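You operate a simulated robot arm through the tools that you are given. There is no shell and no other tool. Be economical: measure what you need, move in short steps, check, and stop when the job is done.

You run a simulated robot arm. Do the job below in one go: nothing can be reset, and whatever is moved stays where it is left.

JOB
Fetch the seal from the top of the long table and set it on the top of the small white table. Put the blue test bag from the top of the deep white table on the right shelf under the rail bench. Turn the white machine tension dial to 2. Put the yellow line card from the top of the end table on the right shelf under the rail bench. Put the tall box labelled "29" from the top of the long table on the right end of the narrow pine table and the tall box marked "56" on the large white panel. Take the short card tube and put it in the green bag. Do these in any order. Set down upright: tall box.

It is judged by the outcome, as a careful person would: the job done as asked, and still so three seconds after it is handed in. It fails if anything else is knocked over, pushed out of place, dropped, spilled or broken. Lids that push on must go on centred and level and be pressed home; caps that screw on are set level and turned clockwise until they are tight.

ROBOT AND FRAMES
A 7-joint arm with a two-finger parallel gripper on a trunk, on a base that drives. Base frame: it is fixed to the floor where the robot stands at the start and does not move with it; the origin is under the middle of the robot, x ahead of it, y to its left, z up; the surface under the hand at the start is at about z = 0.92. Lengths are in m, angles in degrees, forces in N, time in s.
With the tool pointing down near the work surface it reaches from about 0.38 to 0.88 m from the robot's upright axis, wherever it stands. Its first joint turns from -166.0 to 166.0 degrees. Places, roughly: green bag [8.25, -2.25, 0.75]; large white panel [4.25, 0.25, 1]; right end of the narrow pine table (23x46 cm) [1.52, 2.08, 0.86]; right shelf under the rail bench [5.3, -3, 0.5]; seal [0.5, 0.25, 1]; short card tube (5x5x7 cm) [3.9, -3.2, 1]; tall box [4.75, 0.25, 1]; test bag [7.5, 0.75, 0.75]; top of the small white table [0, 2.3, 0.7]; white machine tension dial [7.8, 1.8, 1]; yellow line card [8.5, -1.5, 0.75]. Payload 3.43 kg.
The tool frame sits at the grasp point between the pads (the TCP): z along the fingers, y along the line on which they close. The tips reach 0.034 m beyond it. The gripper opens to 0.128 m. The fingers are 0.024 m wide and 0.012 m thick; the gripper's body (0.048 by 0.13 m) begins 0.096 m behind the TCP.
Orientation is that of the tool frame in the base frame, as a unit quaternion [x, y, z, w]. With the fingers straight down and closing along the base's y, the tool's x points along the base's -x, its y along +y and its z along -z.

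CONTROLS
- The arm moves only by the tool drive_tool. Its argument "commands" is one flat list of numbers, 6 for each row, row after row: the shift along the base's x, y, z in units of 100 mm (1.0 is 100 mm), then the turn, a rotation vector about the base's x, y, z in units of 90 degrees (1.0 is 90 degrees). In form: [dx, dy, dz, wx, wy, wz, dx, dy, dz, wx, wy, wz, ...]. A call has 1 to 12 rows; each row is the pose to reach, as a shift and turn from the pose commanded when the call began. "claw" is the opening in per cent of the stroke, from 0 (shut) to 100 (fully open), set as the call begins (left out, the last holds). A call with a number of a shift or a turn outside -1 to 1 is refused whole. A row lasts 0.2 s, in which the tool goes at most 0.05 m and 8.6 degrees; a call with a longer step from one row to the next is refused whole, and so is a gripper value outside its range. Where a pose cannot be reached the arm comes as near as it can. A force on the tool above 40 N (or 10 N above the force at the start of the call, whichever is more), or a blocked arm, ends the call early, and 0.2 s more pass. The fingers move at their own pace (about 0.153 m/s each) and stop on an object; they squeeze with about 26 N. The grip force told is the motor's: it shows also when the fingers shut on nothing. Time passes only in rows, and 0.2 s behind the last, so rows that repeat a pose let the fingers close. The reply holds the time, the measured pose of the TCP, the force on the tool along the base axes, the opening and the grip force, in the units named above and with some noise, with the torque about the TCP (base axes, N m) and any sound that the robot's microphone picked up.
- Cameras (640 x 400 px; columns grow to the right, rows downward): "scene" is now at [0.1733, 0.0379, 1.5686]; the picture's right is [0.38, -0.93, 0.00], its down [-0.66, -0.27, -0.70] and it looks along [0.65, 0.26, -0.71] (base axes); focal length 263 px, centre (320, 200). "wrist" rides on the gripper at [0.076, -0.011, -0.16] in the tool frame; the picture's right is [0.15, 0.99, 0.00], its down [-0.88, 0.13, -0.46] and it looks along [-0.45, 0.07, 0.89] (tool axes); focal length 234 px, centre (320, 200). There is no depth. A picture from a camera that has moved, and an enlarged one, comes with that camera's place and axes in the base frame and with its lens. The place of the scene camera against the robot may be out by one fixed shift of up to 0.018 m in any direction.
- capture(camera): a new picture of that camera. It takes no simulated time.
- steer(legs): drives the robot by 1 to 6 legs, each [ahead, turn to the left] in m and degrees, along the robot's own axes; the way and the turn of a leg run together, so that a leg with both is an arc; at most 1.5 m and 180 degrees a leg. The arm and the cameras ride along, it lands a little off, and it stops where it bumps. It gives what a move gives.
- pan_tilt(pan, tilt): turns the head with the scene camera to pan (to the left, within 132 degrees either way) and tilt (down, from -29 to 69), counted from straight ahead of the robot. It gives what a move gives.
- close_up(camera, box): a new picture of the part [left, top, right, bottom] of that camera's present view, enlarged. It takes no simulated time.
- close_job(): hands the job in; it is judged then, once.

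Work in short steps. Places have to be worked out from the pictures, the camera data and where the tool is seen: move nearer, look again, correct. Check each grasp and each placing, and mend what went wrong. You have 196 turns and 162 pictures in all, those below and enlarged ones among them. Open the gripper and draw the arm clear of the work before you hand the job in, unless the task says otherwise; then end with one line.

The tools are called by a JSON object that holds its "api" and its "payload". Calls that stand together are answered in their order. drive_tool: Moves the arm, as the interface text tells. Its arguments: {"type":"object","properties":{"commands":{"type":"array","items":{"type":"number"}},"claw":{"type":"number"}},"required":["commands"]} The other tools are called the same way: steer (legs) drives the base; pan_tilt (pan, tilt) turns the head that bears the scene camera; capture (camera) takes a picture; close_up (camera, box) takes an enlarged picture of a part of a camera's view; close_job () hands the job in.

At the start:

```text
t: 0.0
eef_pos: [0.6036, 0.2209, 1.1341]
tcp_rot: [-0.001, 1.0, 0.0, 0.0]
contact_force: [-0.3, 0.5, 0.0]
torque: [0.02, 0.0, -0.01]
finger_gap: 0.1281
finger_force: 0.0
robot x, y, heading: [-0.004, -0.0025, -0.2]
head pan, tilt: [22.0, 45.6]
```

scene: 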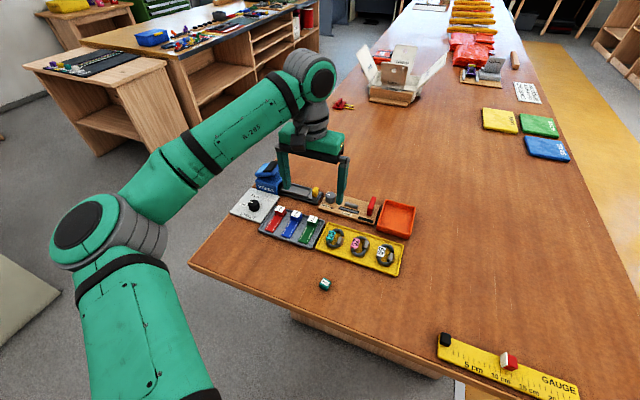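
wrist: 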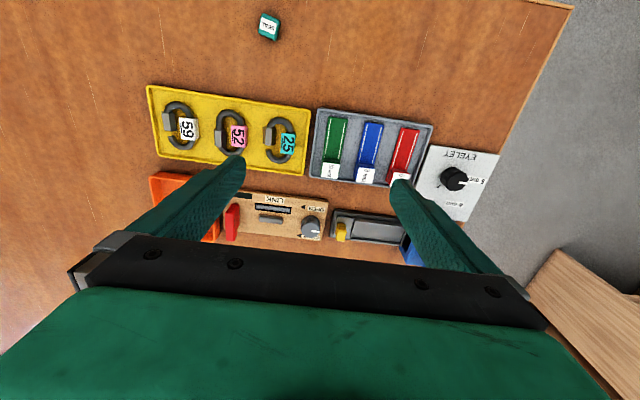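

The seal shows in both views at about [0.478, 0.14]. I raise nothing and move over it at the present height, then look with the wrist camera.

{"api": "drive_tool", "payload": {"commands": [-0.4, -0.25, 0, 0, 0, 0, -0.8, -0.55, 0, 0, 0, 0, -1, -0.8, -0.3, 0, 0, 0, -1, -0.8, -0.7, 0, 0, 0, -1, -0.8, -0.7, 0, 0, 0], "claw": 50}}

{"api": "capture", "payload": {"camera": "wrist"}}

{"api": "close_up", "payload": {"camera": "scene", "box": [200, 160, 420, 320]}}

```text
t: 1.2
eef_pos: [0.5028, 0.141, 1.0634]
tcp_rot: [-0.001, 1.0, 0.0, -0.001]
contact_force: [-0.3, 0.7, 0.4]
torque: [-0.01, 0.01, 0.03]
finger_gap: 0.0638
finger_force: 0.0
robot x, y, heading: [0.0038, -0.0005, -0.0]
head pan, tilt: [22.0, 45.6]
```

```text
159 pictures are left
camera wrist: at [0.4271, 0.1294, 1.2239], right [-0.15, 0.99, 0.0], down [0.88, 0.13, 0.46], along [0.45, 0.07, -0.89], focal length 234 px, centre (320, 200)
```

wrist: 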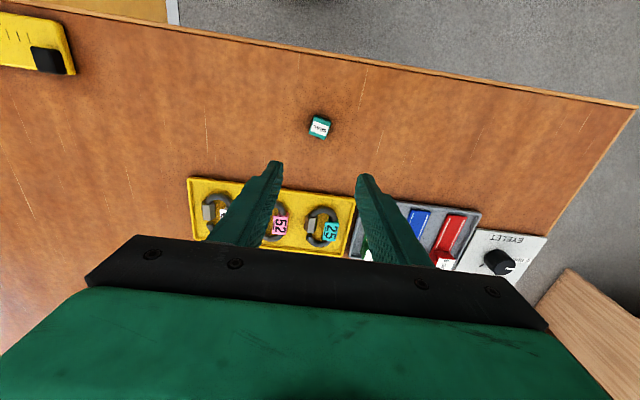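

```text
2.50 times, centred on (310, 240) of scene
camera zoom: at [0.1733, 0.0379, 1.5686], right [0.38, -0.93, 0.0], down [-0.66, -0.27, -0.7], along [0.65, 0.26, -0.71], focal length 657 px, centre (345, 100)
```

zoom: 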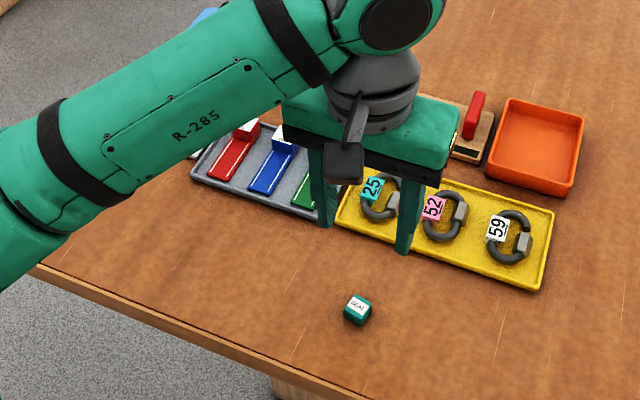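

The seal is at about [0.477, 0.138]. I go down in front of it with tips just over the table.

{"api": "drive_tool", "payload": {"commands": [-0.26, -0.03, 0, 0, 0, 0, -0.26, -0.03, -0.4, 0, 0, 0, -0.26, -0.03, -0.8, 0, 0, 0, -0.26, -0.03, -0.8, 0, 0, 0]}}

{"api": "capture", "payload": {"camera": "wrist"}}

```text
t: 2.2
eef_pos: [0.477, 0.1395, 0.9834]
tcp_rot: [0.0, 1.0, 0.0, -0.001]
contact_force: [0.2, 0.9, -0.3]
torque: [0.0, 0.0, -0.02]
finger_gap: 0.0641
finger_force: 0.1
robot x, y, heading: [0.0006, -0.0013, 0.1]
head pan, tilt: [22.0, 45.6]
```

```text
157 pictures are left
camera wrist: at [0.401, 0.1265, 1.144], right [-0.15, 0.99, 0.0], down [0.88, 0.13, 0.46], along [0.45, 0.07, -0.89], focal length 234 px, centre (320, 200)
```

wrist: 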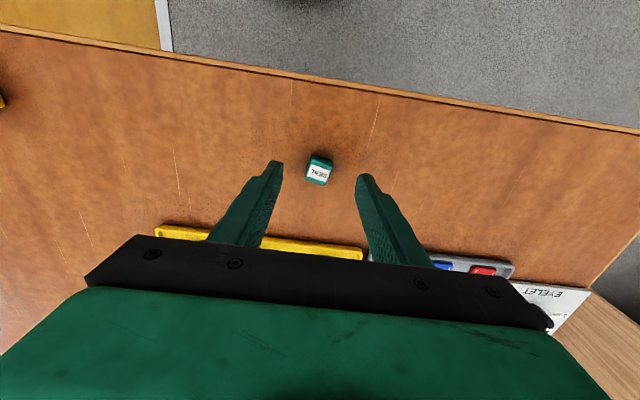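

Centred. I go down 25 mm and close.

{"api": "drive_tool", "payload": {"commands": [-0.01, 0, -0.25, 0, 0, 0, -0.01, 0, -0.25, 0, 0, 0]}}

{"api": "drive_tool", "payload": {"commands": [0, 0, 0, 0, 0, 0, 0, 0, 0, 0, 0, 0, 0, 0, 0, 0, 0, 0], "claw": 0}}

{"api": "drive_tool", "payload": {"commands": [0, 0, 0.5, 0, 0, 0, 0, 0, 1, 0, 0, 0]}}

{"api": "capture", "payload": {"camera": "wrist"}}

```text
t: 2.8
eef_pos: [0.477, 0.1392, 0.9577]
tcp_rot: [-0.001, 1.0, 0.0, 0.0]
contact_force: [0.3, 0.2, -1.1]
torque: [0.0, 0.0, -0.01]
finger_gap: 0.064
finger_force: 0.1
robot x, y, heading: [-0.0011, 0.0011, 0.2]
head pan, tilt: [22.0, 45.6]
```

```text
t: 3.6
eef_pos: [0.4765, 0.1388, 0.9595]
tcp_rot: [0.0, 1.0, -0.001, 0.0]
contact_force: [-0.4, -0.4, 0.7]
torque: [-0.01, -0.01, -0.03]
finger_gap: 0.0204
finger_force: 26.0
robot x, y, heading: [0.0001, -0.0002, 0.0]
head pan, tilt: [22.0, 45.6]
```

```text
t: 4.2
eef_pos: [0.4756, 0.138, 1.0586]
tcp_rot: [-0.001, 1.0, 0.0, 0.0]
contact_force: [0.4, 1.1, -0.3]
torque: [0.0, 0.0, 0.01]
finger_gap: 0.0208
finger_force: 26.0
robot x, y, heading: [-0.0003, 0.0005, -0.2]
head pan, tilt: [22.0, 45.6]
```

```text
156 pictures are left
camera wrist: at [0.4009, 0.1257, 1.2199], right [-0.15, 0.99, 0.0], down [0.88, 0.13, 0.46], along [0.45, 0.07, -0.89], focal length 234 px, centre (320, 200)
```

wrist: 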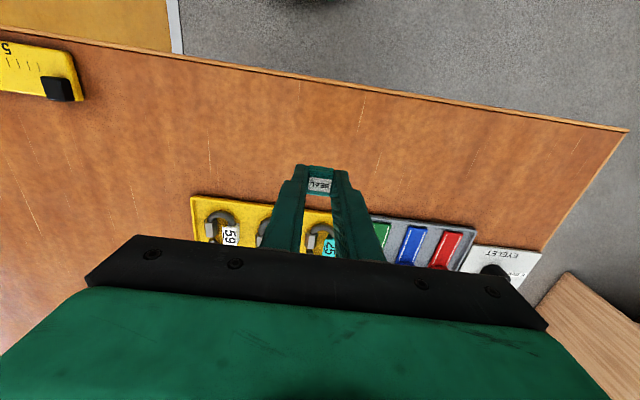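

The seal is held. I look left for the small white table and the way there.

{"api": "pan_tilt", "payload": {"pan": 90, "tilt": 25}}

{"api": "capture", "payload": {"camera": "scene"}}

{"api": "pan_tilt", "payload": {"pan": 45, "tilt": 20}}

{"api": "capture", "payload": {"camera": "scene"}}

{"api": "pan_tilt", "payload": {"pan": 0, "tilt": 15}}

{"api": "capture", "payload": {"camera": "scene"}}

{"api": "pan_tilt", "payload": {"pan": -50, "tilt": 15}}

{"api": "capture", "payload": {"camera": "scene"}}

```text
t: 5.6
eef_pos: [0.4779, 0.1364, 1.059]
tcp_rot: [-0.002, 1.0, 0.001, 0.0]
contact_force: [0.0, -0.5, -0.5]
torque: [-0.01, -0.05, -0.01]
finger_gap: 0.0205
finger_force: 25.9
robot x, y, heading: [0.0013, -0.0005, 0.0]
head pan, tilt: [90.0, 25.0]
```

```text
155 pictures are left
camera scene: at [0.0984, 0.0997, 1.5999], right [1.0, 0.0, 0.0], down [0.0, -0.42, -0.91], along [0.0, 0.91, -0.42], focal length 263 px, centre (320, 200)
```

scene: 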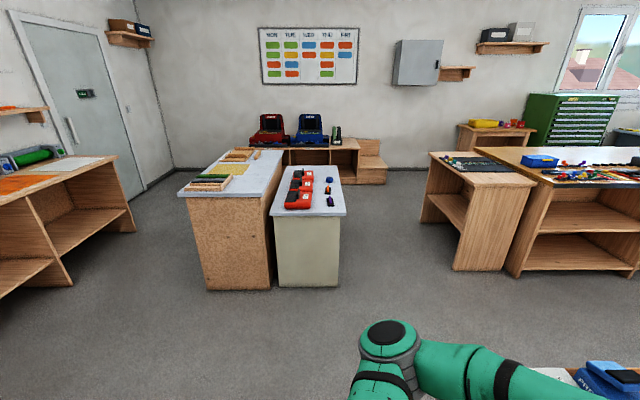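

```text
t: 6.7
eef_pos: [0.4771, 0.1375, 1.0577]
tcp_rot: [-0.001, 1.0, 0.0, 0.0]
contact_force: [-0.3, 0.7, 0.3]
torque: [0.0, 0.03, 0.03]
finger_gap: 0.0206
finger_force: 25.6
robot x, y, heading: [0.0016, 0.0001, -0.1]
head pan, tilt: [45.0, 20.0]
```

```text
154 pictures are left
camera scene: at [0.1642, 0.0735, 1.608], right [0.71, -0.71, 0.0], down [-0.24, -0.24, -0.94], along [0.66, 0.67, -0.34], focal length 263 px, centre (320, 200)
```

scene: 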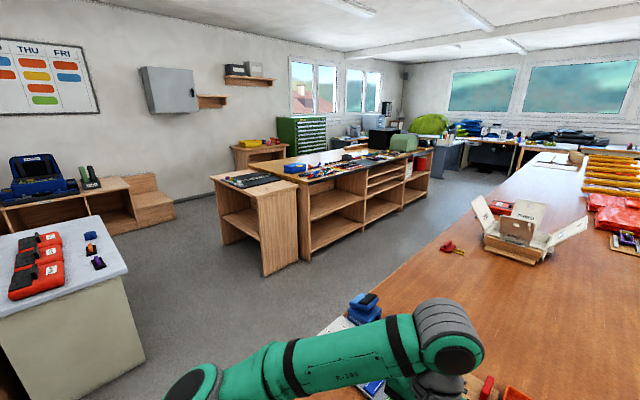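

```text
t: 7.8
eef_pos: [0.4766, 0.1363, 1.0581]
tcp_rot: [-0.001, 1.0, 0.001, 0.0]
contact_force: [-0.5, -0.1, -0.2]
torque: [-0.01, -0.02, -0.01]
finger_gap: 0.0205
finger_force: 26.1
robot x, y, heading: [-0.0017, -0.0006, -0.0]
head pan, tilt: [0.0, 15.0]
```

```text
153 pictures are left
camera scene: at [0.1918, 0.0077, 1.6162], right [0.0, -1.0, 0.0], down [-0.26, 0.0, -0.97], along [0.97, 0.0, -0.26], focal length 263 px, centre (320, 200)
```

scene: 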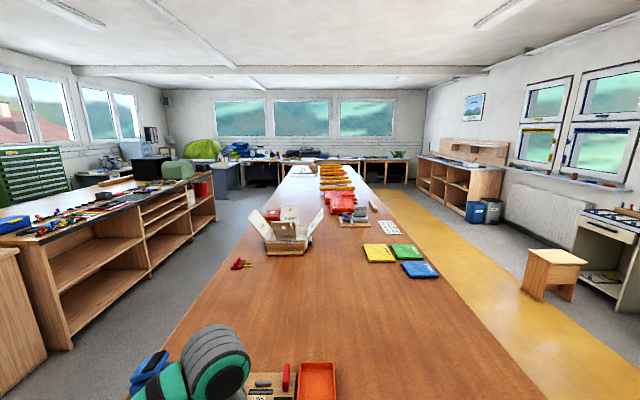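

```text
t: 9.0
eef_pos: [0.4779, 0.1374, 1.0583]
tcp_rot: [0.0, 1.0, 0.0, 0.0]
contact_force: [0.3, 1.1, -0.4]
torque: [0.03, -0.04, 0.01]
finger_gap: 0.0204
finger_force: 26.4
robot x, y, heading: [0.0018, -0.0008, 0.1]
head pan, tilt: [-50.0, 15.0]
```

```text
152 pictures are left
camera scene: at [0.1585, -0.0639, 1.6162], right [-0.77, -0.64, 0.0], down [-0.17, 0.2, -0.97], along [0.62, -0.74, -0.26], focal length 263 px, centre (320, 200)
```

scene: 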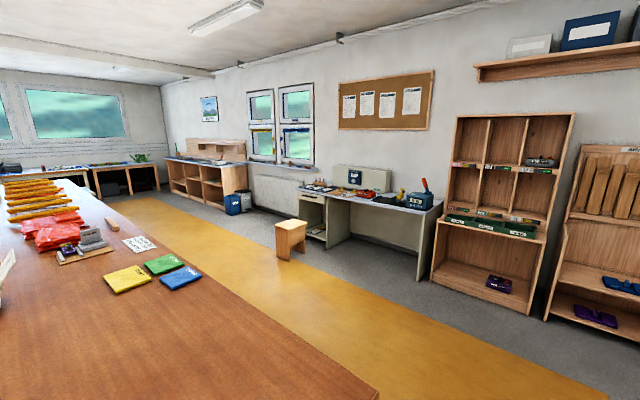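

The small white table (with red boxes) spans roughly x -0.23..0.29, y 1.79..2.96. I raise the arm, back off the long table, turn left and drive toward it.

{"api": "drive_tool", "payload": {"commands": [0, 0, 0.5, 0, 0, 0, 0, 0, 1, 0, 0, 0]}}

{"api": "steer", "payload": {"legs": [[-0.25, 0], [0, 74], [1.2, 0]]}}

{"api": "pan_tilt", "payload": {"pan": 10, "tilt": 45}}

{"api": "capture", "payload": {"camera": "scene"}}

```text
t: 9.6
eef_pos: [0.4761, 0.1378, 1.1596]
tcp_rot: [-0.001, 1.0, 0.0, 0.0]
contact_force: [-0.4, 0.4, 0.0]
torque: [-0.02, 0.01, 0.0]
finger_gap: 0.0202
finger_force: 26.0
robot x, y, heading: [0.0022, 0.0013, 0.2]
head pan, tilt: [-50.0, 15.0]
```

```text
t: 20.8
eef_pos: [0.0679, 1.6592, 1.1601]
tcp_rot: [-0.607, 0.795, 0.0, 0.0]
contact_force: [-0.2, -0.3, 0.0]
torque: [0.0, -0.02, -0.04]
finger_gap: 0.0205
finger_force: 26.2
robot x, y, heading: [0.0742, 1.1636, 74.6]
head pan, tilt: [-50.0, 15.0]
```

```text
t: 22.1
eef_pos: [0.0682, 1.6592, 1.1608]
tcp_rot: [-0.607, 0.795, 0.0, 0.0]
contact_force: [0.7, 0.7, -0.6]
torque: [0.0, 0.01, 0.01]
finger_gap: 0.0203
finger_force: 26.1
robot x, y, heading: [0.0739, 1.1698, 74.6]
head pan, tilt: [10.0, 45.0]
```

```text
151 pictures are left
camera scene: at [0.104, 1.353, 1.5694], right [1.0, -0.09, 0.0], down [-0.07, -0.7, -0.71], along [0.07, 0.7, -0.71], focal length 263 px, centre (320, 200)
```

scene: 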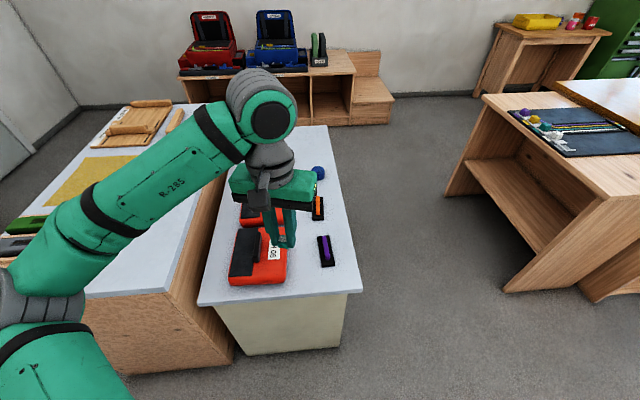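

Free spot at the front right of this table, about [0.16, 1.81]. I move over it and down in stages.

{"api": "drive_tool", "payload": {"commands": [0.4, 0.3, 0, 0, 0, 0, 0.8, 0.6, 0, 0, 0, 0, 0.95, 1.0, 0, 0, 0, 0, 0.95, 1.0, -0.4, 0, 0, 0, 0.95, 1.0, -0.8, 0, 0, 0, 0.95, 1, -1, 0, 0, 0]}}

{"api": "drive_tool", "payload": {"commands": [0, 0.3, -0.3, 0, 0, 0, 0, 0.5, -0.6, 0, 0, 0, 0, 0.5, -1, 0, 0, 0]}}

{"api": "drive_tool", "payload": {"commands": [0, 0, -0.4, 0, 0, 0, 0, 0, -0.8, 0, 0, 0, 0, 0, -1, 0, 0, 0]}}

{"api": "capture", "payload": {"camera": "scene"}}

{"api": "capture", "payload": {"camera": "wrist"}}

```text
t: 23.5
eef_pos: [0.1633, 1.7599, 1.06]
tcp_rot: [-0.607, 0.795, 0.0, 0.0]
contact_force: [-0.4, 0.2, 1.2]
torque: [0.01, 0.0, 0.03]
finger_gap: 0.0205
finger_force: 25.8
robot x, y, heading: [0.0739, 1.1638, 74.8]
head pan, tilt: [10.0, 45.0]
```

```text
t: 24.3
eef_pos: [0.1638, 1.809, 0.9596]
tcp_rot: [-0.607, 0.794, 0.0, 0.001]
contact_force: [0.4, -0.8, -0.5]
torque: [0.0, -0.02, 0.0]
finger_gap: 0.0205
finger_force: 25.9
robot x, y, heading: [0.0712, 1.1635, 74.9]
head pan, tilt: [10.0, 45.0]
```

```text
t: 25.1
eef_pos: [0.1643, 1.8083, 0.8607]
tcp_rot: [-0.607, 0.794, 0.0, 0.0]
contact_force: [0.6, 0.1, -0.2]
torque: [-0.03, 0.0, -0.01]
finger_gap: 0.0204
finger_force: 25.3
robot x, y, heading: [0.0773, 1.1597, 74.9]
head pan, tilt: [10.0, 45.0]
```

```text
150 pictures are left
camera scene: at [0.104, 1.353, 1.5694], right [1.0, -0.09, 0.0], down [-0.06, -0.7, -0.71], along [0.06, 0.7, -0.71], focal length 263 px, centre (320, 200)
```

scene: 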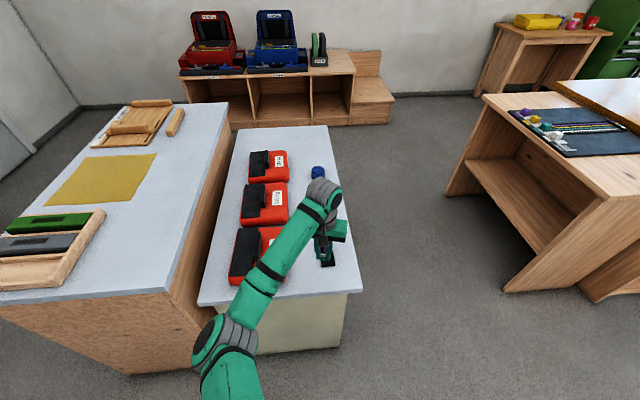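

```text
149 pictures are left
camera wrist: at [0.1544, 1.7327, 1.0204], right [-0.99, 0.12, 0.0], down [0.11, 0.88, 0.46], along [0.05, 0.45, -0.89], focal length 234 px, centre (320, 200)
```

wrist: 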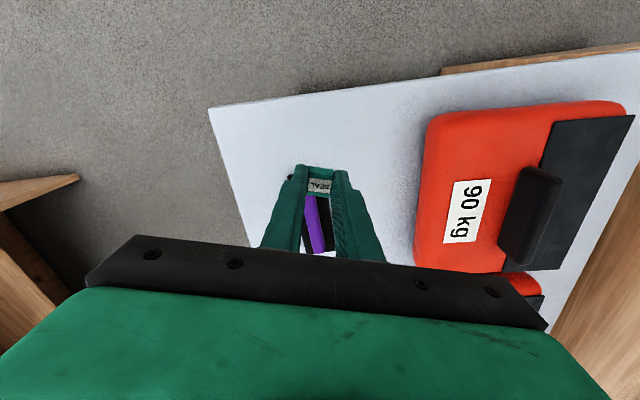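

Landing spot is clear. I lower to just above the surface and then feel for it.

{"api": "drive_tool", "payload": {"commands": [0, 0, -0.4, 0, 0, 0, 0, 0, -0.8, 0, 0, 0, 0, 0, -1, 0, 0, 0]}}

{"api": "drive_tool", "payload": {"commands": [0, 0, -0.1, 0, 0, 0, 0, 0, -0.16, 0, 0, 0]}}

{"api": "drive_tool", "payload": {"commands": [0, 0, -0.03, 0, 0, 0, 0, 0, -0.05, 0, 0, 0]}}

{"api": "close_up", "payload": {"camera": "wrist", "box": [240, 120, 400, 220]}}

```text
t: 25.9
eef_pos: [0.1616, 1.8098, 0.7599]
tcp_rot: [-0.607, 0.795, 0.0, 0.0]
contact_force: [-0.7, 0.8, -0.6]
torque: [0.01, 0.0, -0.01]
finger_gap: 0.0204
finger_force: 26.5
robot x, y, heading: [0.0754, 1.1661, 74.6]
head pan, tilt: [10.0, 45.0]
```

```text
t: 26.4
eef_pos: [0.1621, 1.8116, 0.7547]
tcp_rot: [-0.607, 0.795, 0.002, 0.003]
contact_force: [-1.1, -3.0, 10.2]
torque: [-0.19, 0.11, 0.03]
finger_gap: 0.0206
finger_force: 25.8
robot x, y, heading: [0.0788, 1.1677, 74.8]
head pan, tilt: [10.0, 45.0]
stopped in row 2: the force on the tool passed its limit at 64 N (the readings are from after the stop); the commanded pose is now the measured one
```

```text
t: 26.8
eef_pos: [0.1625, 1.8118, 0.7543]
tcp_rot: [-0.607, 0.795, 0.003, 0.004]
contact_force: [0.8, -4.1, 10.5]
torque: [-0.22, 0.01, 0.03]
finger_gap: 0.0209
finger_force: 26.1
robot x, y, heading: [0.0729, 1.1655, 74.7]
head pan, tilt: [10.0, 45.0]
stopped in row 2: the force on the tool passed its limit at 46 N (the readings are from after the stop); the commanded pose is now the measured one
```

```text
4.00 times, centred on (320, 170) of wrist
camera zoom: at [0.1526, 1.7336, 0.914], right [-0.99, 0.12, 0.0], down [0.11, 0.88, 0.46], along [0.06, 0.46, -0.89], focal length 937 px, centre (320, 320)
```

zoom: 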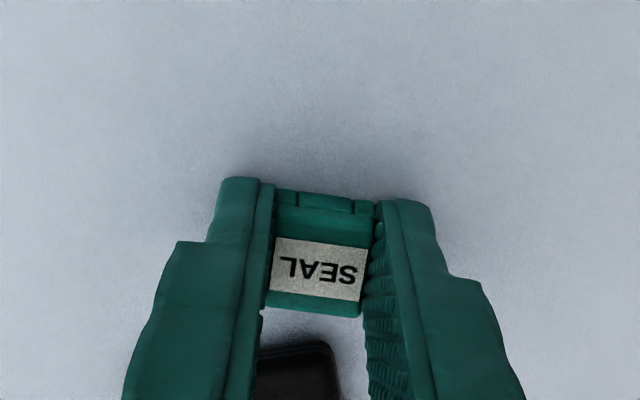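

Contact at TCP 0.754, so the seal is on the table. I release and draw up.

{"api": "drive_tool", "payload": {"commands": [0, 0, 0.01, 0, 0, 0, 0, 0, 0.01, 0, 0, 0], "claw": 40}}

{"api": "drive_tool", "payload": {"commands": [0, 0, 0.3, 0, 0, 0, 0, 0, 0.6, 0, 0, 0, 0, 0, 1, 0, 0, 0]}}

{"api": "capture", "payload": {"camera": "wrist"}}

```text
t: 27.4
eef_pos: [0.1624, 1.811, 0.7536]
tcp_rot: [-0.606, 0.795, 0.002, 0.003]
contact_force: [-0.4, 0.5, -0.2]
torque: [0.0, 0.02, 0.01]
finger_gap: 0.0511
finger_force: 0.1
robot x, y, heading: [0.076, 1.1621, 74.9]
head pan, tilt: [10.0, 45.0]
```

```text
t: 28.2
eef_pos: [0.1624, 1.8122, 0.8533]
tcp_rot: [-0.607, 0.795, 0.001, 0.002]
contact_force: [0.7, -0.3, -0.1]
torque: [0.02, 0.03, 0.04]
finger_gap: 0.0513
finger_force: 0.0
robot x, y, heading: [0.0727, 1.1633, 74.4]
head pan, tilt: [10.0, 45.0]
```

```text
147 pictures are left
camera wrist: at [0.1531, 1.7335, 1.014], right [-0.99, 0.12, 0.0], down [0.11, 0.88, 0.46], along [0.06, 0.46, -0.89], focal length 234 px, centre (320, 200)
```

wrist: 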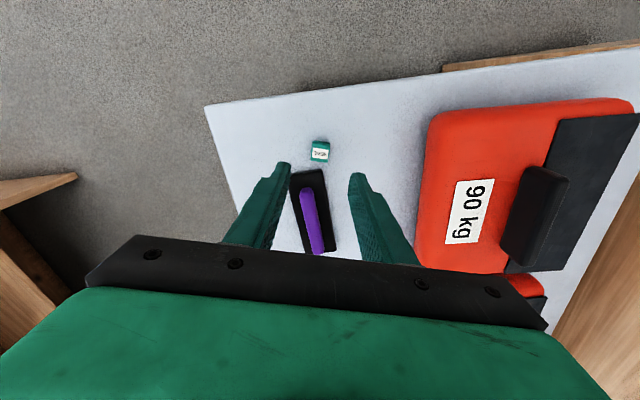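

The seal stands on the small white table. Next I tuck the arm and drive down the aisle (between long table and pine bench) toward the tall boxes.

{"api": "drive_tool", "payload": {"commands": [0, 0, 0.5, 0, 0, 0, 0, -0.3, 0.9, 0, 0, 0, -0.3, -0.7, 1, 0, 0, 0, -0.5, -1, 1, 0, 0, 0]}}

{"api": "drive_tool", "payload": {"commands": [0, 0, 0.5, 0, 0, 0, 0, -0.3, 0.9, 0, 0, 0, 0, -0.7, 1, 0, 0, 0]}}

{"api": "steer", "payload": {"legs": [[0, -74.6], [1.4, 0], [1.4, 0], [0.9, 0]]}}

{"api": "pan_tilt", "payload": {"pan": -30, "tilt": 30}}

{"api": "capture", "payload": {"camera": "scene"}}

```text
refused: row 3 steps farther than a row can; nothing moved
```

```text
t: 29.0
eef_pos: [0.1626, 1.7419, 0.9543]
tcp_rot: [-0.607, 0.794, 0.002, 0.003]
contact_force: [-0.4, -0.9, -0.2]
torque: [0.02, -0.02, -0.04]
finger_gap: 0.0511
finger_force: 0.1
robot x, y, heading: [0.0732, 1.1605, 74.9]
head pan, tilt: [10.0, 45.0]
```

```text
t: 50.4
eef_pos: [4.3418, 1.3571, 0.9539]
tcp_rot: [-0.019, 1.0, 0.001, 0.004]
contact_force: [0.4, 0.1, -1.1]
torque: [0.0, 0.02, 0.0]
finger_gap: 0.0512
finger_force: 0.0
robot x, y, heading: [3.7671, 1.2643, 2.3]
head pan, tilt: [10.0, 45.0]
```

```text
t: 51.5
eef_pos: [4.3424, 1.3568, 0.9537]
tcp_rot: [-0.018, 1.0, 0.0, 0.004]
contact_force: [-0.4, 0.1, -0.3]
torque: [-0.03, -0.03, 0.02]
finger_gap: 0.0509
finger_force: 0.0
robot x, y, heading: [3.7633, 1.2644, 2.2]
head pan, tilt: [-30.0, 30.0]
```

```text
146 pictures are left
camera scene: at [3.9425, 1.2348, 1.592], right [-0.47, -0.88, 0.0], down [-0.44, 0.23, -0.87], along [0.77, -0.4, -0.5], focal length 263 px, centre (320, 200)
```

scene: 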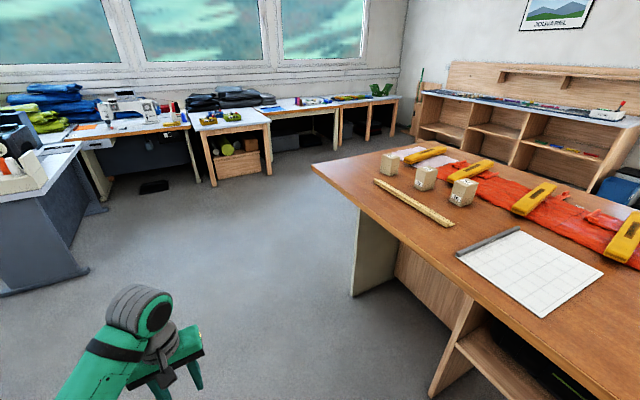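

Three boxes and the white gridded panel are visible. I enlarge the boxes to read their labels.

{"api": "close_up", "payload": {"camera": "scene", "box": [360, 140, 500, 228]}}

{"api": "close_up", "payload": {"camera": "scene", "box": [300, 130, 640, 342]}}

```text
4.55 times, centred on (430, 184) of scene
camera zoom: at [3.9425, 1.2348, 1.592], right [-0.47, -0.88, 0.0], down [-0.44, 0.23, -0.87], along [0.77, -0.4, -0.5], focal length 1194 px, centre (-180, 273)
```

zoom: 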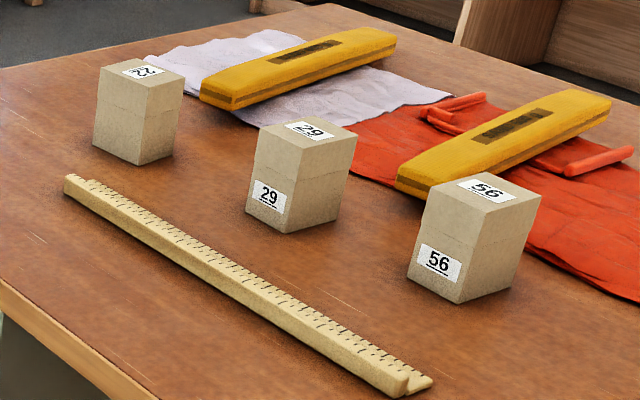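

```text
1.88 times, centred on (470, 236) of scene
camera zoom: at [3.9425, 1.2348, 1.592], right [-0.47, -0.88, 0.0], down [-0.44, 0.23, -0.87], along [0.77, -0.4, -0.5], focal length 495 px, centre (38, 132)
```

zoom: 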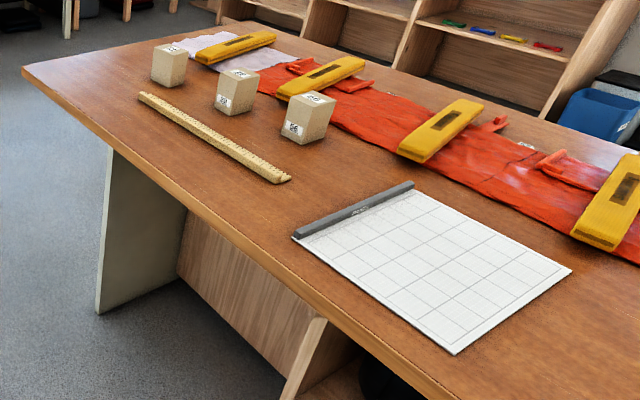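

Box 56 is at about [4.64, 0.05], box 29 at [4.84, 0.1], panel around [4.25, 0.25]. I raise the arm, then stand facing the long table near x = 4.6.

{"api": "drive_tool", "payload": {"commands": [0, 0, 0.5, 0, 0, 0, 0, 0, 1, 0, 0, 0], "claw": 100}}

{"api": "drive_tool", "payload": {"commands": [0, 0, 0.5, 0, 0, 0, 0, 0, 1, 0, 0, 0]}}

{"api": "steer", "payload": {"legs": [[0.84, 0], [0, -92.2], [0.37, 0]]}}

{"api": "pan_tilt", "payload": {"pan": 0, "tilt": 45}}

{"api": "capture", "payload": {"camera": "scene"}}

{"api": "capture", "payload": {"camera": "wrist"}}

```text
t: 52.1
eef_pos: [4.3433, 1.3567, 1.0524]
tcp_rot: [-0.019, 1.0, 0.0, 0.003]
contact_force: [0.4, -0.3, -0.9]
torque: [-0.01, -0.01, 0.03]
finger_gap: 0.128
finger_force: 0.1
robot x, y, heading: [3.7613, 1.2661, 2.0]
head pan, tilt: [-30.0, 30.0]
```

```text
t: 52.7
eef_pos: [4.3434, 1.3552, 1.1532]
tcp_rot: [-0.019, 1.0, 0.0, 0.004]
contact_force: [-0.2, 0.3, -0.7]
torque: [-0.05, 0.07, 0.01]
finger_gap: 0.128
finger_force: 0.0
robot x, y, heading: [3.7654, 1.2658, 2.1]
head pan, tilt: [-30.0, 30.0]
```

```text
t: 63.7
eef_pos: [4.6645, 0.3401, 1.1549]
tcp_rot: [0.715, 0.699, -0.003, 0.004]
contact_force: [-0.5, 0.7, 0.1]
torque: [-0.1, -0.03, -0.01]
finger_gap: 0.128
finger_force: 0.0
robot x, y, heading: [4.6101, 0.928, -91.1]
head pan, tilt: [-30.0, 30.0]
```

```text
t: 64.6
eef_pos: [4.6641, 0.3413, 1.155]
tcp_rot: [0.714, 0.7, -0.003, 0.002]
contact_force: [0.8, 0.0, 0.5]
torque: [0.04, 0.02, -0.01]
finger_gap: 0.128
finger_force: 0.1
robot x, y, heading: [4.6073, 0.9267, -90.9]
head pan, tilt: [0.0, 45.0]
```

```text
143 pictures are left
camera scene: at [4.5981, 0.746, 1.5694], right [-1.0, 0.02, 0.0], down [0.01, 0.71, -0.71], along [-0.01, -0.71, -0.71], focal length 263 px, centre (320, 200)
```

scene: 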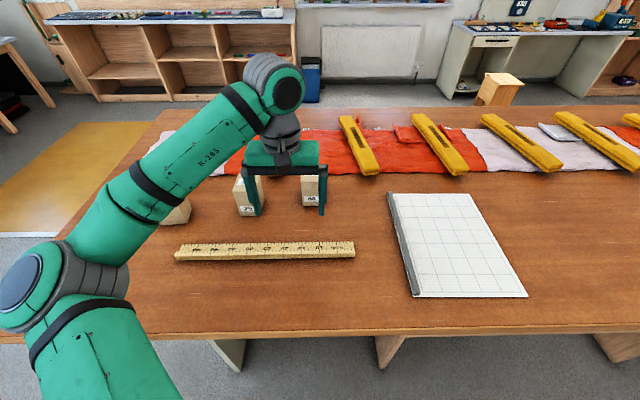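

```text
142 pictures are left
camera wrist: at [4.6543, 0.4182, 1.3142], right [0.99, 0.13, 0.0], down [0.11, -0.88, 0.46], along [0.06, -0.46, -0.89], focal length 234 px, centre (320, 200)
```

wrist: 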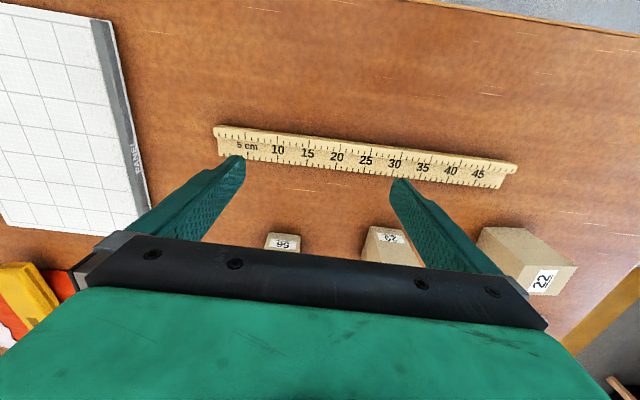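

Box 56 lies near [4.62, 0.12]. I move above it at present height and look again.

{"api": "drive_tool", "payload": {"commands": [-0.2, -0.4, 0, 0, 0, 0, -0.4, -0.8, 0, 0, 0, 0, -0.4, -1, 0, 0, 0, 0]}}

{"api": "drive_tool", "payload": {"commands": [0, -0.4, 0, 0, 0, 0, 0, -0.8, 0, 0, 0, 0]}}

{"api": "capture", "payload": {"camera": "wrist"}}

{"api": "close_up", "payload": {"camera": "scene", "box": [180, 120, 400, 260]}}

```text
t: 65.4
eef_pos: [4.6252, 0.2405, 1.1536]
tcp_rot: [0.715, 0.699, -0.003, 0.003]
contact_force: [0.4, 0.4, -0.2]
torque: [-0.01, 0.03, -0.03]
finger_gap: 0.128
finger_force: 0.1
robot x, y, heading: [4.6069, 0.9275, -91.1]
head pan, tilt: [0.0, 45.0]
```

```text
t: 66.0
eef_pos: [4.6244, 0.1621, 1.153]
tcp_rot: [0.715, 0.7, -0.003, 0.003]
contact_force: [0.1, 0.1, 0.3]
torque: [-0.04, 0.06, 0.0]
finger_gap: 0.128
finger_force: 0.1
robot x, y, heading: [4.6107, 0.9232, -90.6]
head pan, tilt: [0.0, 45.0]
```

```text
141 pictures are left
camera wrist: at [4.6136, 0.2386, 1.3134], right [0.99, 0.13, 0.0], down [0.11, -0.88, 0.46], along [0.06, -0.46, -0.89], focal length 234 px, centre (320, 200)
```

wrist: 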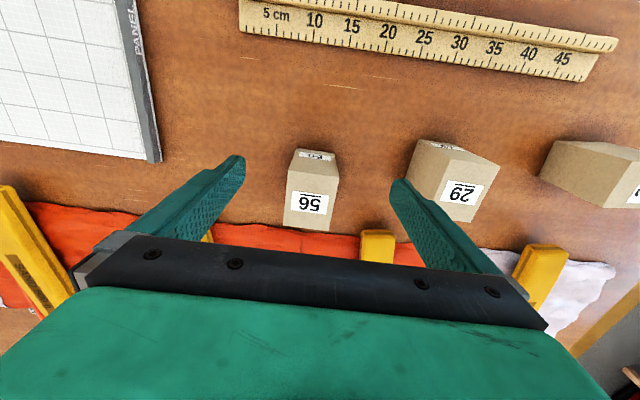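

```text
2.86 times, centred on (290, 190) of scene
camera zoom: at [4.5984, 0.7461, 1.5694], right [-1.0, 0.02, 0.0], down [0.01, 0.71, -0.71], along [-0.01, -0.71, -0.71], focal length 751 px, centre (406, 229)
```

zoom: 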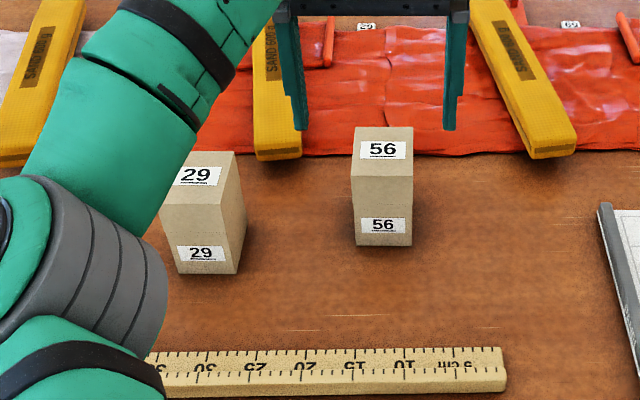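

Box 56 is about 7x7x12 cm, centred at about [4.619, 0.090] with top near 1.04. I centre over it and go down around it.

{"api": "drive_tool", "payload": {"commands": [-0.05, -0.4, 0, 0, 0, 0, -0.05, -0.72, 0, 0, 0, 0, -0.05, -0.72, -0.3, 0, 0, 0, -0.05, -0.72, -0.6, 0, 0, 0]}}

{"api": "capture", "payload": {"camera": "wrist"}}

{"api": "close_up", "payload": {"camera": "scene", "box": [220, 110, 420, 235]}}

```text
t: 67.0
eef_pos: [4.6192, 0.0902, 1.0946]
tcp_rot: [0.714, 0.7, -0.003, 0.003]
contact_force: [-0.3, 0.0, 1.3]
torque: [-0.03, 0.03, 0.02]
finger_gap: 0.128
finger_force: 0.0
robot x, y, heading: [4.6088, 0.9232, -90.9]
head pan, tilt: [0.0, 45.0]
```

```text
139 pictures are left
camera wrist: at [4.6085, 0.1668, 1.2542], right [0.99, 0.12, 0.0], down [0.11, -0.88, 0.46], along [0.06, -0.46, -0.89], focal length 234 px, centre (320, 200)
```

wrist: 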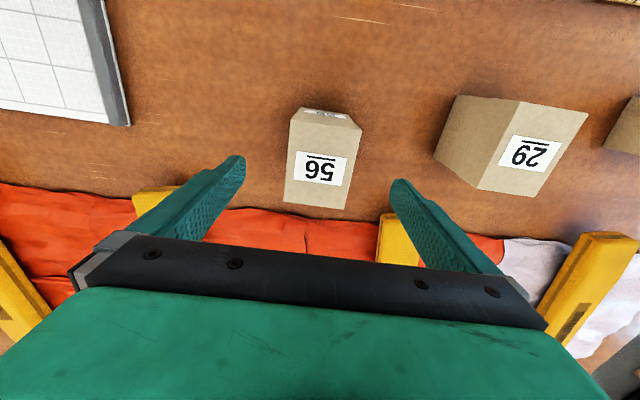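

```text
3.20 times, centred on (320, 172) of scene
camera zoom: at [4.5981, 0.7461, 1.5694], right [-1.0, 0.02, 0.0], down [0.01, 0.71, -0.71], along [-0.01, -0.71, -0.71], focal length 841 px, centre (320, 288)
```

zoom: 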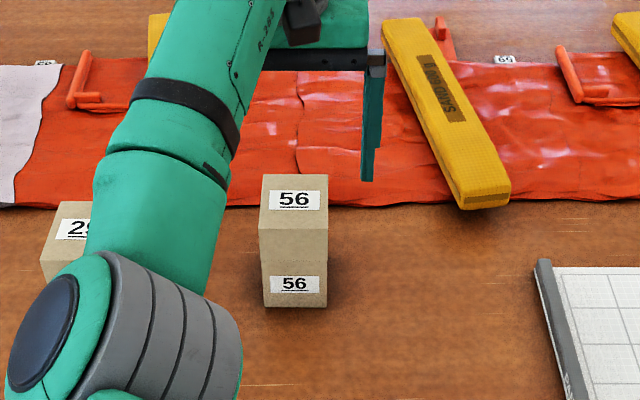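

Well centred. I go down to TCP 0.985 and close, then lift.

{"api": "drive_tool", "payload": {"commands": [0, -0.02, -0.3, 0, 0, 0, 0, -0.02, -0.6, 0, 0, 0, 0, -0.02, -0.9, 0, 0, 0, 0, -0.02, -1, 0, 0, 0]}}

{"api": "drive_tool", "payload": {"commands": [0, 0, 0, 0, 0, 0, 0, 0, 0, 0, 0, 0, 0, 0, 0, 0, 0, 0], "claw": 0}}

{"api": "drive_tool", "payload": {"commands": [0, 0, 0.3, 0, 0, 0, 0, 0, 0.6, 0, 0, 0, 0, 0, 1, 0, 0, 0]}}

{"api": "capture", "payload": {"camera": "scene"}}

```text
t: 68.0
eef_pos: [4.6195, 0.086, 0.9945]
tcp_rot: [0.714, 0.7, -0.003, 0.003]
contact_force: [-0.1, 0.4, -0.1]
torque: [-0.02, 0.01, -0.03]
finger_gap: 0.1281
finger_force: 0.1
robot x, y, heading: [4.6016, 0.9254, -91.0]
head pan, tilt: [0.0, 45.0]
```

```text
t: 68.8
eef_pos: [4.6189, 0.086, 0.9948]
tcp_rot: [0.715, 0.7, -0.003, 0.003]
contact_force: [-0.9, 0.7, -0.4]
torque: [-0.04, 0.04, 0.02]
finger_gap: 0.0658
finger_force: 25.7
robot x, y, heading: [4.6054, 0.9241, -90.8]
head pan, tilt: [0.0, 45.0]
```

```text
t: 69.6
eef_pos: [4.6191, 0.0876, 1.0929]
tcp_rot: [0.714, 0.7, -0.003, 0.004]
contact_force: [0.0, 0.5, -1.7]
torque: [0.01, 0.0, 0.0]
finger_gap: 0.066
finger_force: 25.4
robot x, y, heading: [4.6066, 0.9225, -90.8]
head pan, tilt: [0.0, 45.0]
```

```text
137 pictures are left
camera scene: at [4.5981, 0.7456, 1.5693], right [-1.0, 0.02, 0.0], down [0.01, 0.71, -0.71], along [-0.01, -0.71, -0.71], focal length 263 px, centre (320, 200)
```

scene: 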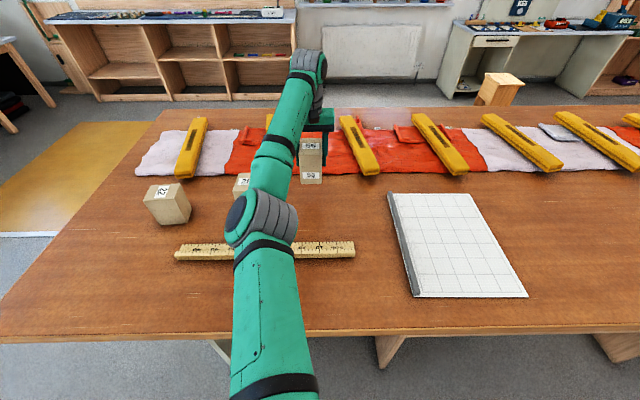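

Lifted. I carry it over the panel to [4.2, 0.25].

{"api": "drive_tool", "payload": {"commands": [-0.4, 0.2, 0, 0, 0, 0, -0.8, 0.4, 0, 0, 0, 0, -1, 0.6, 0, 0, 0, 0]}}

{"api": "drive_tool", "payload": {"commands": [-0.4, 0.2, 0, 0, 0, 0, -0.8, 0.4, 0, 0, 0, 0, -1, 0.6, 0, 0, 0, 0]}}

{"api": "drive_tool", "payload": {"commands": [-0.4, 0.2, 0, 0, 0, 0, -0.8, 0.4, 0, 0, 0, 0, -1, 0.4, 0, 0, 0, 0]}}

{"api": "drive_tool", "payload": {"commands": [-0.4, 0, 0, 0, 0, 0, -0.8, 0, 0, 0, 0, 0, -1, 0, 0, 0, 0, 0]}}

{"api": "capture", "payload": {"camera": "scene"}}

{"api": "capture", "payload": {"camera": "wrist"}}

```text
t: 70.4
eef_pos: [4.5209, 0.1458, 1.0924]
tcp_rot: [0.714, 0.7, -0.003, 0.002]
contact_force: [0.0, 0.7, -1.2]
torque: [0.02, 0.02, 0.04]
finger_gap: 0.0656
finger_force: 26.0
robot x, y, heading: [4.6077, 0.9238, -90.8]
head pan, tilt: [0.0, 45.0]
```

```text
t: 71.2
eef_pos: [4.4218, 0.206, 1.0946]
tcp_rot: [0.714, 0.701, -0.003, 0.003]
contact_force: [0.7, 0.4, -1.2]
torque: [-0.01, 0.04, -0.01]
finger_gap: 0.0657
finger_force: 26.6
robot x, y, heading: [4.6083, 0.9228, -90.7]
head pan, tilt: [0.0, 45.0]
```

```text
t: 72.0
eef_pos: [4.3199, 0.2467, 1.0947]
tcp_rot: [0.714, 0.7, -0.003, 0.003]
contact_force: [0.8, -0.1, -2.0]
torque: [0.03, 0.06, 0.02]
finger_gap: 0.0658
finger_force: 25.8
robot x, y, heading: [4.6087, 0.9262, -90.9]
head pan, tilt: [0.0, 45.0]
```

```text
t: 72.8
eef_pos: [4.2208, 0.246, 1.0939]
tcp_rot: [0.713, 0.701, -0.003, 0.004]
contact_force: [0.1, -0.2, -2.1]
torque: [0.06, 0.08, -0.01]
finger_gap: 0.0655
finger_force: 25.8
robot x, y, heading: [4.6057, 0.9259, -90.8]
head pan, tilt: [0.0, 45.0]
```

```text
136 pictures are left
camera scene: at [4.5985, 0.7466, 1.5694], right [-1.0, 0.02, 0.0], down [0.01, 0.71, -0.71], along [-0.01, -0.71, -0.71], focal length 263 px, centre (320, 200)
```

scene: 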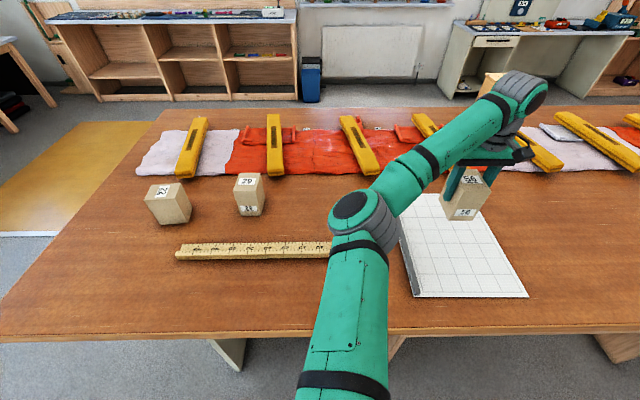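

```text
135 pictures are left
camera wrist: at [4.2108, 0.3227, 1.2545], right [0.99, 0.13, 0.0], down [0.12, -0.88, 0.46], along [0.06, -0.46, -0.89], focal length 234 px, centre (320, 200)
```

wrist: 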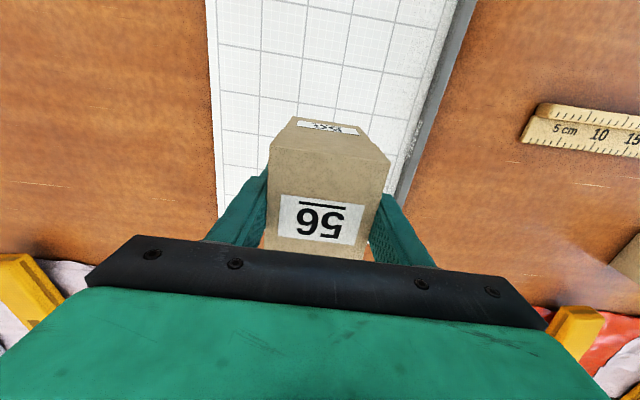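

Above the panel's middle. I lower to the surface.

{"api": "drive_tool", "payload": {"commands": [-0.1, 0, -0.4, 0, 0, 0, -0.1, 0, -0.8, 0, 0, 0, -0.1, 0, -0.88, 0, 0, 0]}}

{"api": "drive_tool", "payload": {"commands": [0, 0, -0.04, 0, 0, 0, 0, 0, -0.08, 0, 0, 0, 0, 0, -0.12, 0, 0, 0]}}

{"api": "close_up", "payload": {"camera": "scene", "box": [380, 140, 560, 300]}}

```text
t: 73.6
eef_pos: [4.2087, 0.2482, 1.0053]
tcp_rot: [0.714, 0.7, -0.003, 0.003]
contact_force: [0.9, -0.4, -1.4]
torque: [-0.03, 0.02, 0.0]
finger_gap: 0.0656
finger_force: 26.0
robot x, y, heading: [4.6073, 0.9277, -91.2]
head pan, tilt: [0.0, 45.0]
```

```text
t: 74.4
eef_pos: [4.2086, 0.2483, 0.997]
tcp_rot: [0.715, 0.7, -0.005, 0.003]
contact_force: [-0.7, 0.1, 21.8]
torque: [-0.04, -0.28, -0.11]
finger_gap: 0.0662
finger_force: 26.4
robot x, y, heading: [4.6056, 0.9223, -91.0]
head pan, tilt: [0.0, 45.0]
```

```text
2.50 times, centred on (470, 220) of scene
camera zoom: at [4.5984, 0.7469, 1.5695], right [-1.0, 0.02, 0.0], down [0.01, 0.71, -0.71], along [-0.01, -0.71, -0.71], focal length 657 px, centre (-55, 150)
```

zoom: 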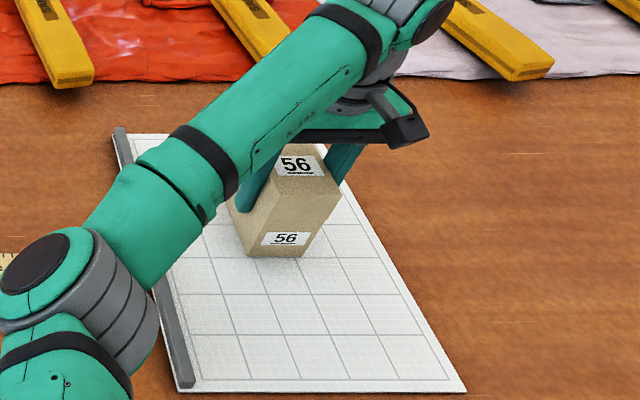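

It is standing on the panel. I ease the press, open and rise.

{"api": "drive_tool", "payload": {"commands": [0, 0, 0.04, 0, 0, 0]}}

{"api": "drive_tool", "payload": {"commands": [0, 0, 0, 0, 0, 0, 0, 0, 0, 0, 0, 0], "claw": 90}}

{"api": "drive_tool", "payload": {"commands": [0, 0, 0.4, 0, 0, 0, 0, 0, 0.8, 0, 0, 0, 0, 0, 1, 0, 0, 0]}}

{"api": "drive_tool", "payload": {"commands": [0, 0, 0.4, 0, 0, 0, 0.4, 0, 0.6, 0, 0, 0, 0.8, 0, 0.6, 0, 0, 0, 1, 0, 0.6, 0, 0, 0], "claw": 100}}

{"api": "capture", "payload": {"camera": "scene"}}

```text
t: 74.8
eef_pos: [4.2086, 0.2475, 0.9958]
tcp_rot: [0.715, 0.699, -0.003, 0.002]
contact_force: [-1.1, -0.4, 3.2]
torque: [-0.24, 0.12, -0.04]
finger_gap: 0.0655
finger_force: 26.0
robot x, y, heading: [4.6082, 0.925, -91.2]
head pan, tilt: [0.0, 45.0]
```

```text
t: 75.4
eef_pos: [4.2102, 0.2475, 0.9977]
tcp_rot: [0.715, 0.7, -0.003, 0.003]
contact_force: [0.0, -0.3, 0.2]
torque: [0.01, 0.0, 0.0]
finger_gap: 0.1153
finger_force: 0.0
robot x, y, heading: [4.6079, 0.923, -90.9]
head pan, tilt: [0.0, 45.0]
```

```text
t: 76.2
eef_pos: [4.2098, 0.247, 1.0984]
tcp_rot: [0.714, 0.701, -0.003, 0.002]
contact_force: [-0.3, -0.2, 0.4]
torque: [-0.02, -0.05, -0.04]
finger_gap: 0.1154
finger_force: 0.0
robot x, y, heading: [4.6077, 0.9281, -91.0]
head pan, tilt: [0.0, 45.0]
```

```text
t: 77.2
eef_pos: [4.3093, 0.2468, 1.1589]
tcp_rot: [0.714, 0.7, -0.003, 0.003]
contact_force: [-0.8, 0.2, -0.1]
torque: [-0.01, -0.06, -0.01]
finger_gap: 0.128
finger_force: 0.1
robot x, y, heading: [4.6051, 0.923, -90.8]
head pan, tilt: [0.0, 45.0]
```

```text
133 pictures are left
camera scene: at [4.5978, 0.7457, 1.5694], right [-1.0, 0.02, 0.0], down [0.01, 0.71, -0.71], along [-0.01, -0.71, -0.71], focal length 263 px, centre (320, 200)
```

scene: 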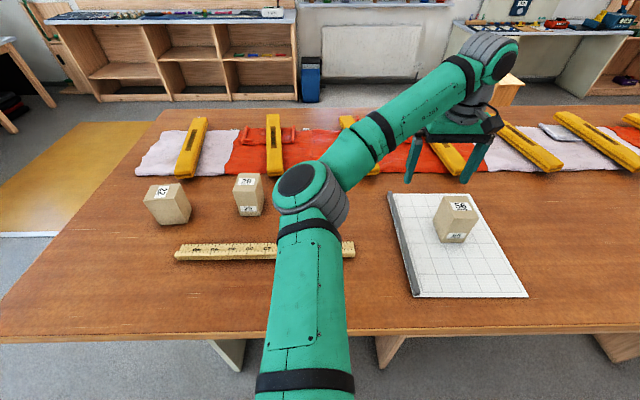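

Box 56 stands upright on the panel. Now I swing over to box 29 near [4.81, 0.115].

{"api": "drive_tool", "payload": {"commands": [0.4, 0, 0, 0, 0, 0, 0.8, 0, 0, 0, 0, 0, 1, 0, 0, 0, 0, 0]}}

{"api": "drive_tool", "payload": {"commands": [0.4, 0, 0, 0, 0, 0, 0.8, 0, 0, 0, 0, 0, 1, 0, 0, 0, 0, 0]}}

{"api": "drive_tool", "payload": {"commands": [0.4, 0, 0, 0, 0, 0, 0.8, 0, 0, 0, 0, 0, 1, 0, 0, 0, 0, 0]}}

{"api": "drive_tool", "payload": {"commands": [0.4, 0, 0, 0, 0, 0, 0.8, 0, 0, 0, 0, 0, 1, 0, 0, 0, 0, 0]}}

{"api": "drive_tool", "payload": {"commands": [0.4, -0.2, 0, 0, 0, 0, 0.8, -0.5, 0, 0, 0, 0, 0.98, -0.9, 0, 0, 0, 0]}}

{"api": "capture", "payload": {"camera": "wrist"}}

{"api": "close_up", "payload": {"camera": "scene", "box": [130, 120, 350, 260]}}

```text
t: 78.0
eef_pos: [4.4086, 0.2476, 1.1576]
tcp_rot: [0.715, 0.7, -0.002, 0.003]
contact_force: [-1.1, -0.2, 0.3]
torque: [0.02, 0.01, 0.03]
finger_gap: 0.1279
finger_force: 0.0
robot x, y, heading: [4.6107, 0.923, -91.0]
head pan, tilt: [0.0, 45.0]
```

```text
t: 78.8
eef_pos: [4.5089, 0.247, 1.1572]
tcp_rot: [0.714, 0.7, -0.004, 0.004]
contact_force: [-0.7, 0.1, 0.0]
torque: [-0.02, -0.07, -0.02]
finger_gap: 0.1281
finger_force: 0.1
robot x, y, heading: [4.6121, 0.9283, -91.2]
head pan, tilt: [0.0, 45.0]
```

```text
t: 79.6
eef_pos: [4.6091, 0.2464, 1.1584]
tcp_rot: [0.715, 0.699, -0.002, 0.003]
contact_force: [0.0, 0.8, 1.5]
torque: [0.0, 0.0, -0.04]
finger_gap: 0.1279
finger_force: 0.0
robot x, y, heading: [4.6107, 0.9201, -91.0]
head pan, tilt: [0.0, 45.0]
```

```text
t: 80.4
eef_pos: [4.7094, 0.2469, 1.1591]
tcp_rot: [0.714, 0.7, -0.003, 0.003]
contact_force: [-0.9, 0.0, -0.5]
torque: [0.02, 0.04, -0.03]
finger_gap: 0.1278
finger_force: 0.0
robot x, y, heading: [4.606, 0.9263, -91.1]
head pan, tilt: [0.0, 45.0]
```

```text
t: 81.2
eef_pos: [4.8088, 0.1564, 1.1591]
tcp_rot: [0.714, 0.7, -0.002, 0.002]
contact_force: [0.5, 0.8, 0.5]
torque: [0.02, 0.06, 0.03]
finger_gap: 0.128
finger_force: 0.1
robot x, y, heading: [4.6055, 0.9279, -91.0]
head pan, tilt: [0.0, 45.0]
```

```text
132 pictures are left
camera wrist: at [4.7979, 0.2337, 1.3183], right [0.99, 0.13, 0.0], down [0.11, -0.88, 0.46], along [0.06, -0.46, -0.89], focal length 234 px, centre (320, 200)
```

wrist: 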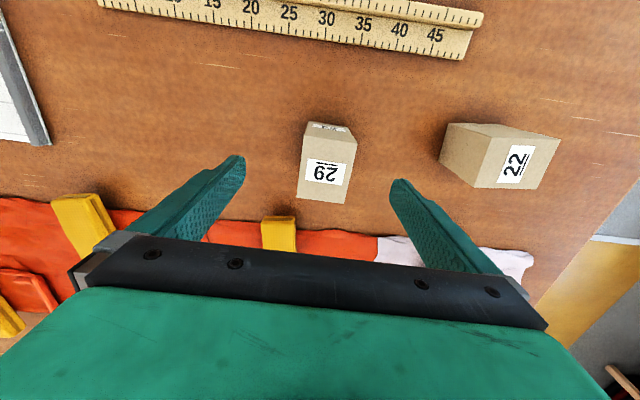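

```text
2.86 times, centred on (240, 190) of scene
camera zoom: at [4.5983, 0.746, 1.5694], right [-1.0, 0.02, 0.0], down [0.01, 0.71, -0.71], along [-0.01, -0.71, -0.71], focal length 751 px, centre (549, 229)
```

zoom: 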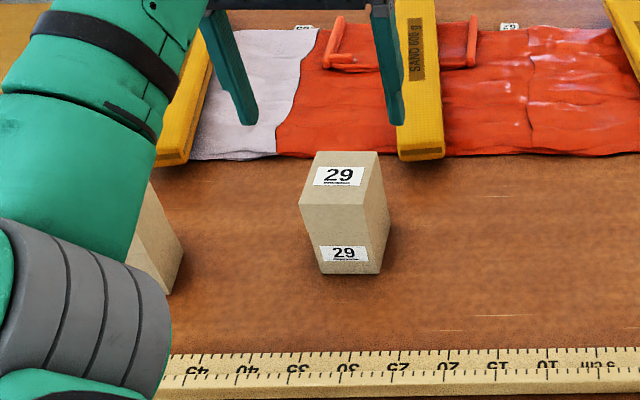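

Box 29 is centred at about [4.818, 0.129] and square with the axes. I centre, lower, close and lift.

{"api": "drive_tool", "payload": {"commands": [0.09, -0.28, 0, 0, 0, 0, 0.09, -0.28, -0.4, 0, 0, 0, 0.09, -0.28, -0.65, 0, 0, 0]}}

{"api": "capture", "payload": {"camera": "wrist"}}

```text
t: 82.0
eef_pos: [4.8163, 0.1287, 1.0931]
tcp_rot: [0.715, 0.699, -0.003, 0.003]
contact_force: [-0.5, -0.3, 0.6]
torque: [0.0, -0.01, -0.01]
finger_gap: 0.1279
finger_force: 0.0
robot x, y, heading: [4.6076, 0.9199, -91.0]
head pan, tilt: [0.0, 45.0]
```

```text
130 pictures are left
camera wrist: at [4.806, 0.2065, 1.2526], right [0.99, 0.13, 0.0], down [0.11, -0.88, 0.46], along [0.06, -0.46, -0.89], focal length 234 px, centre (320, 200)
```

wrist: 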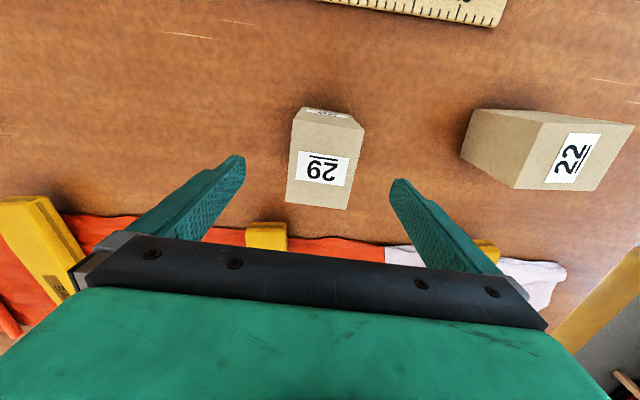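

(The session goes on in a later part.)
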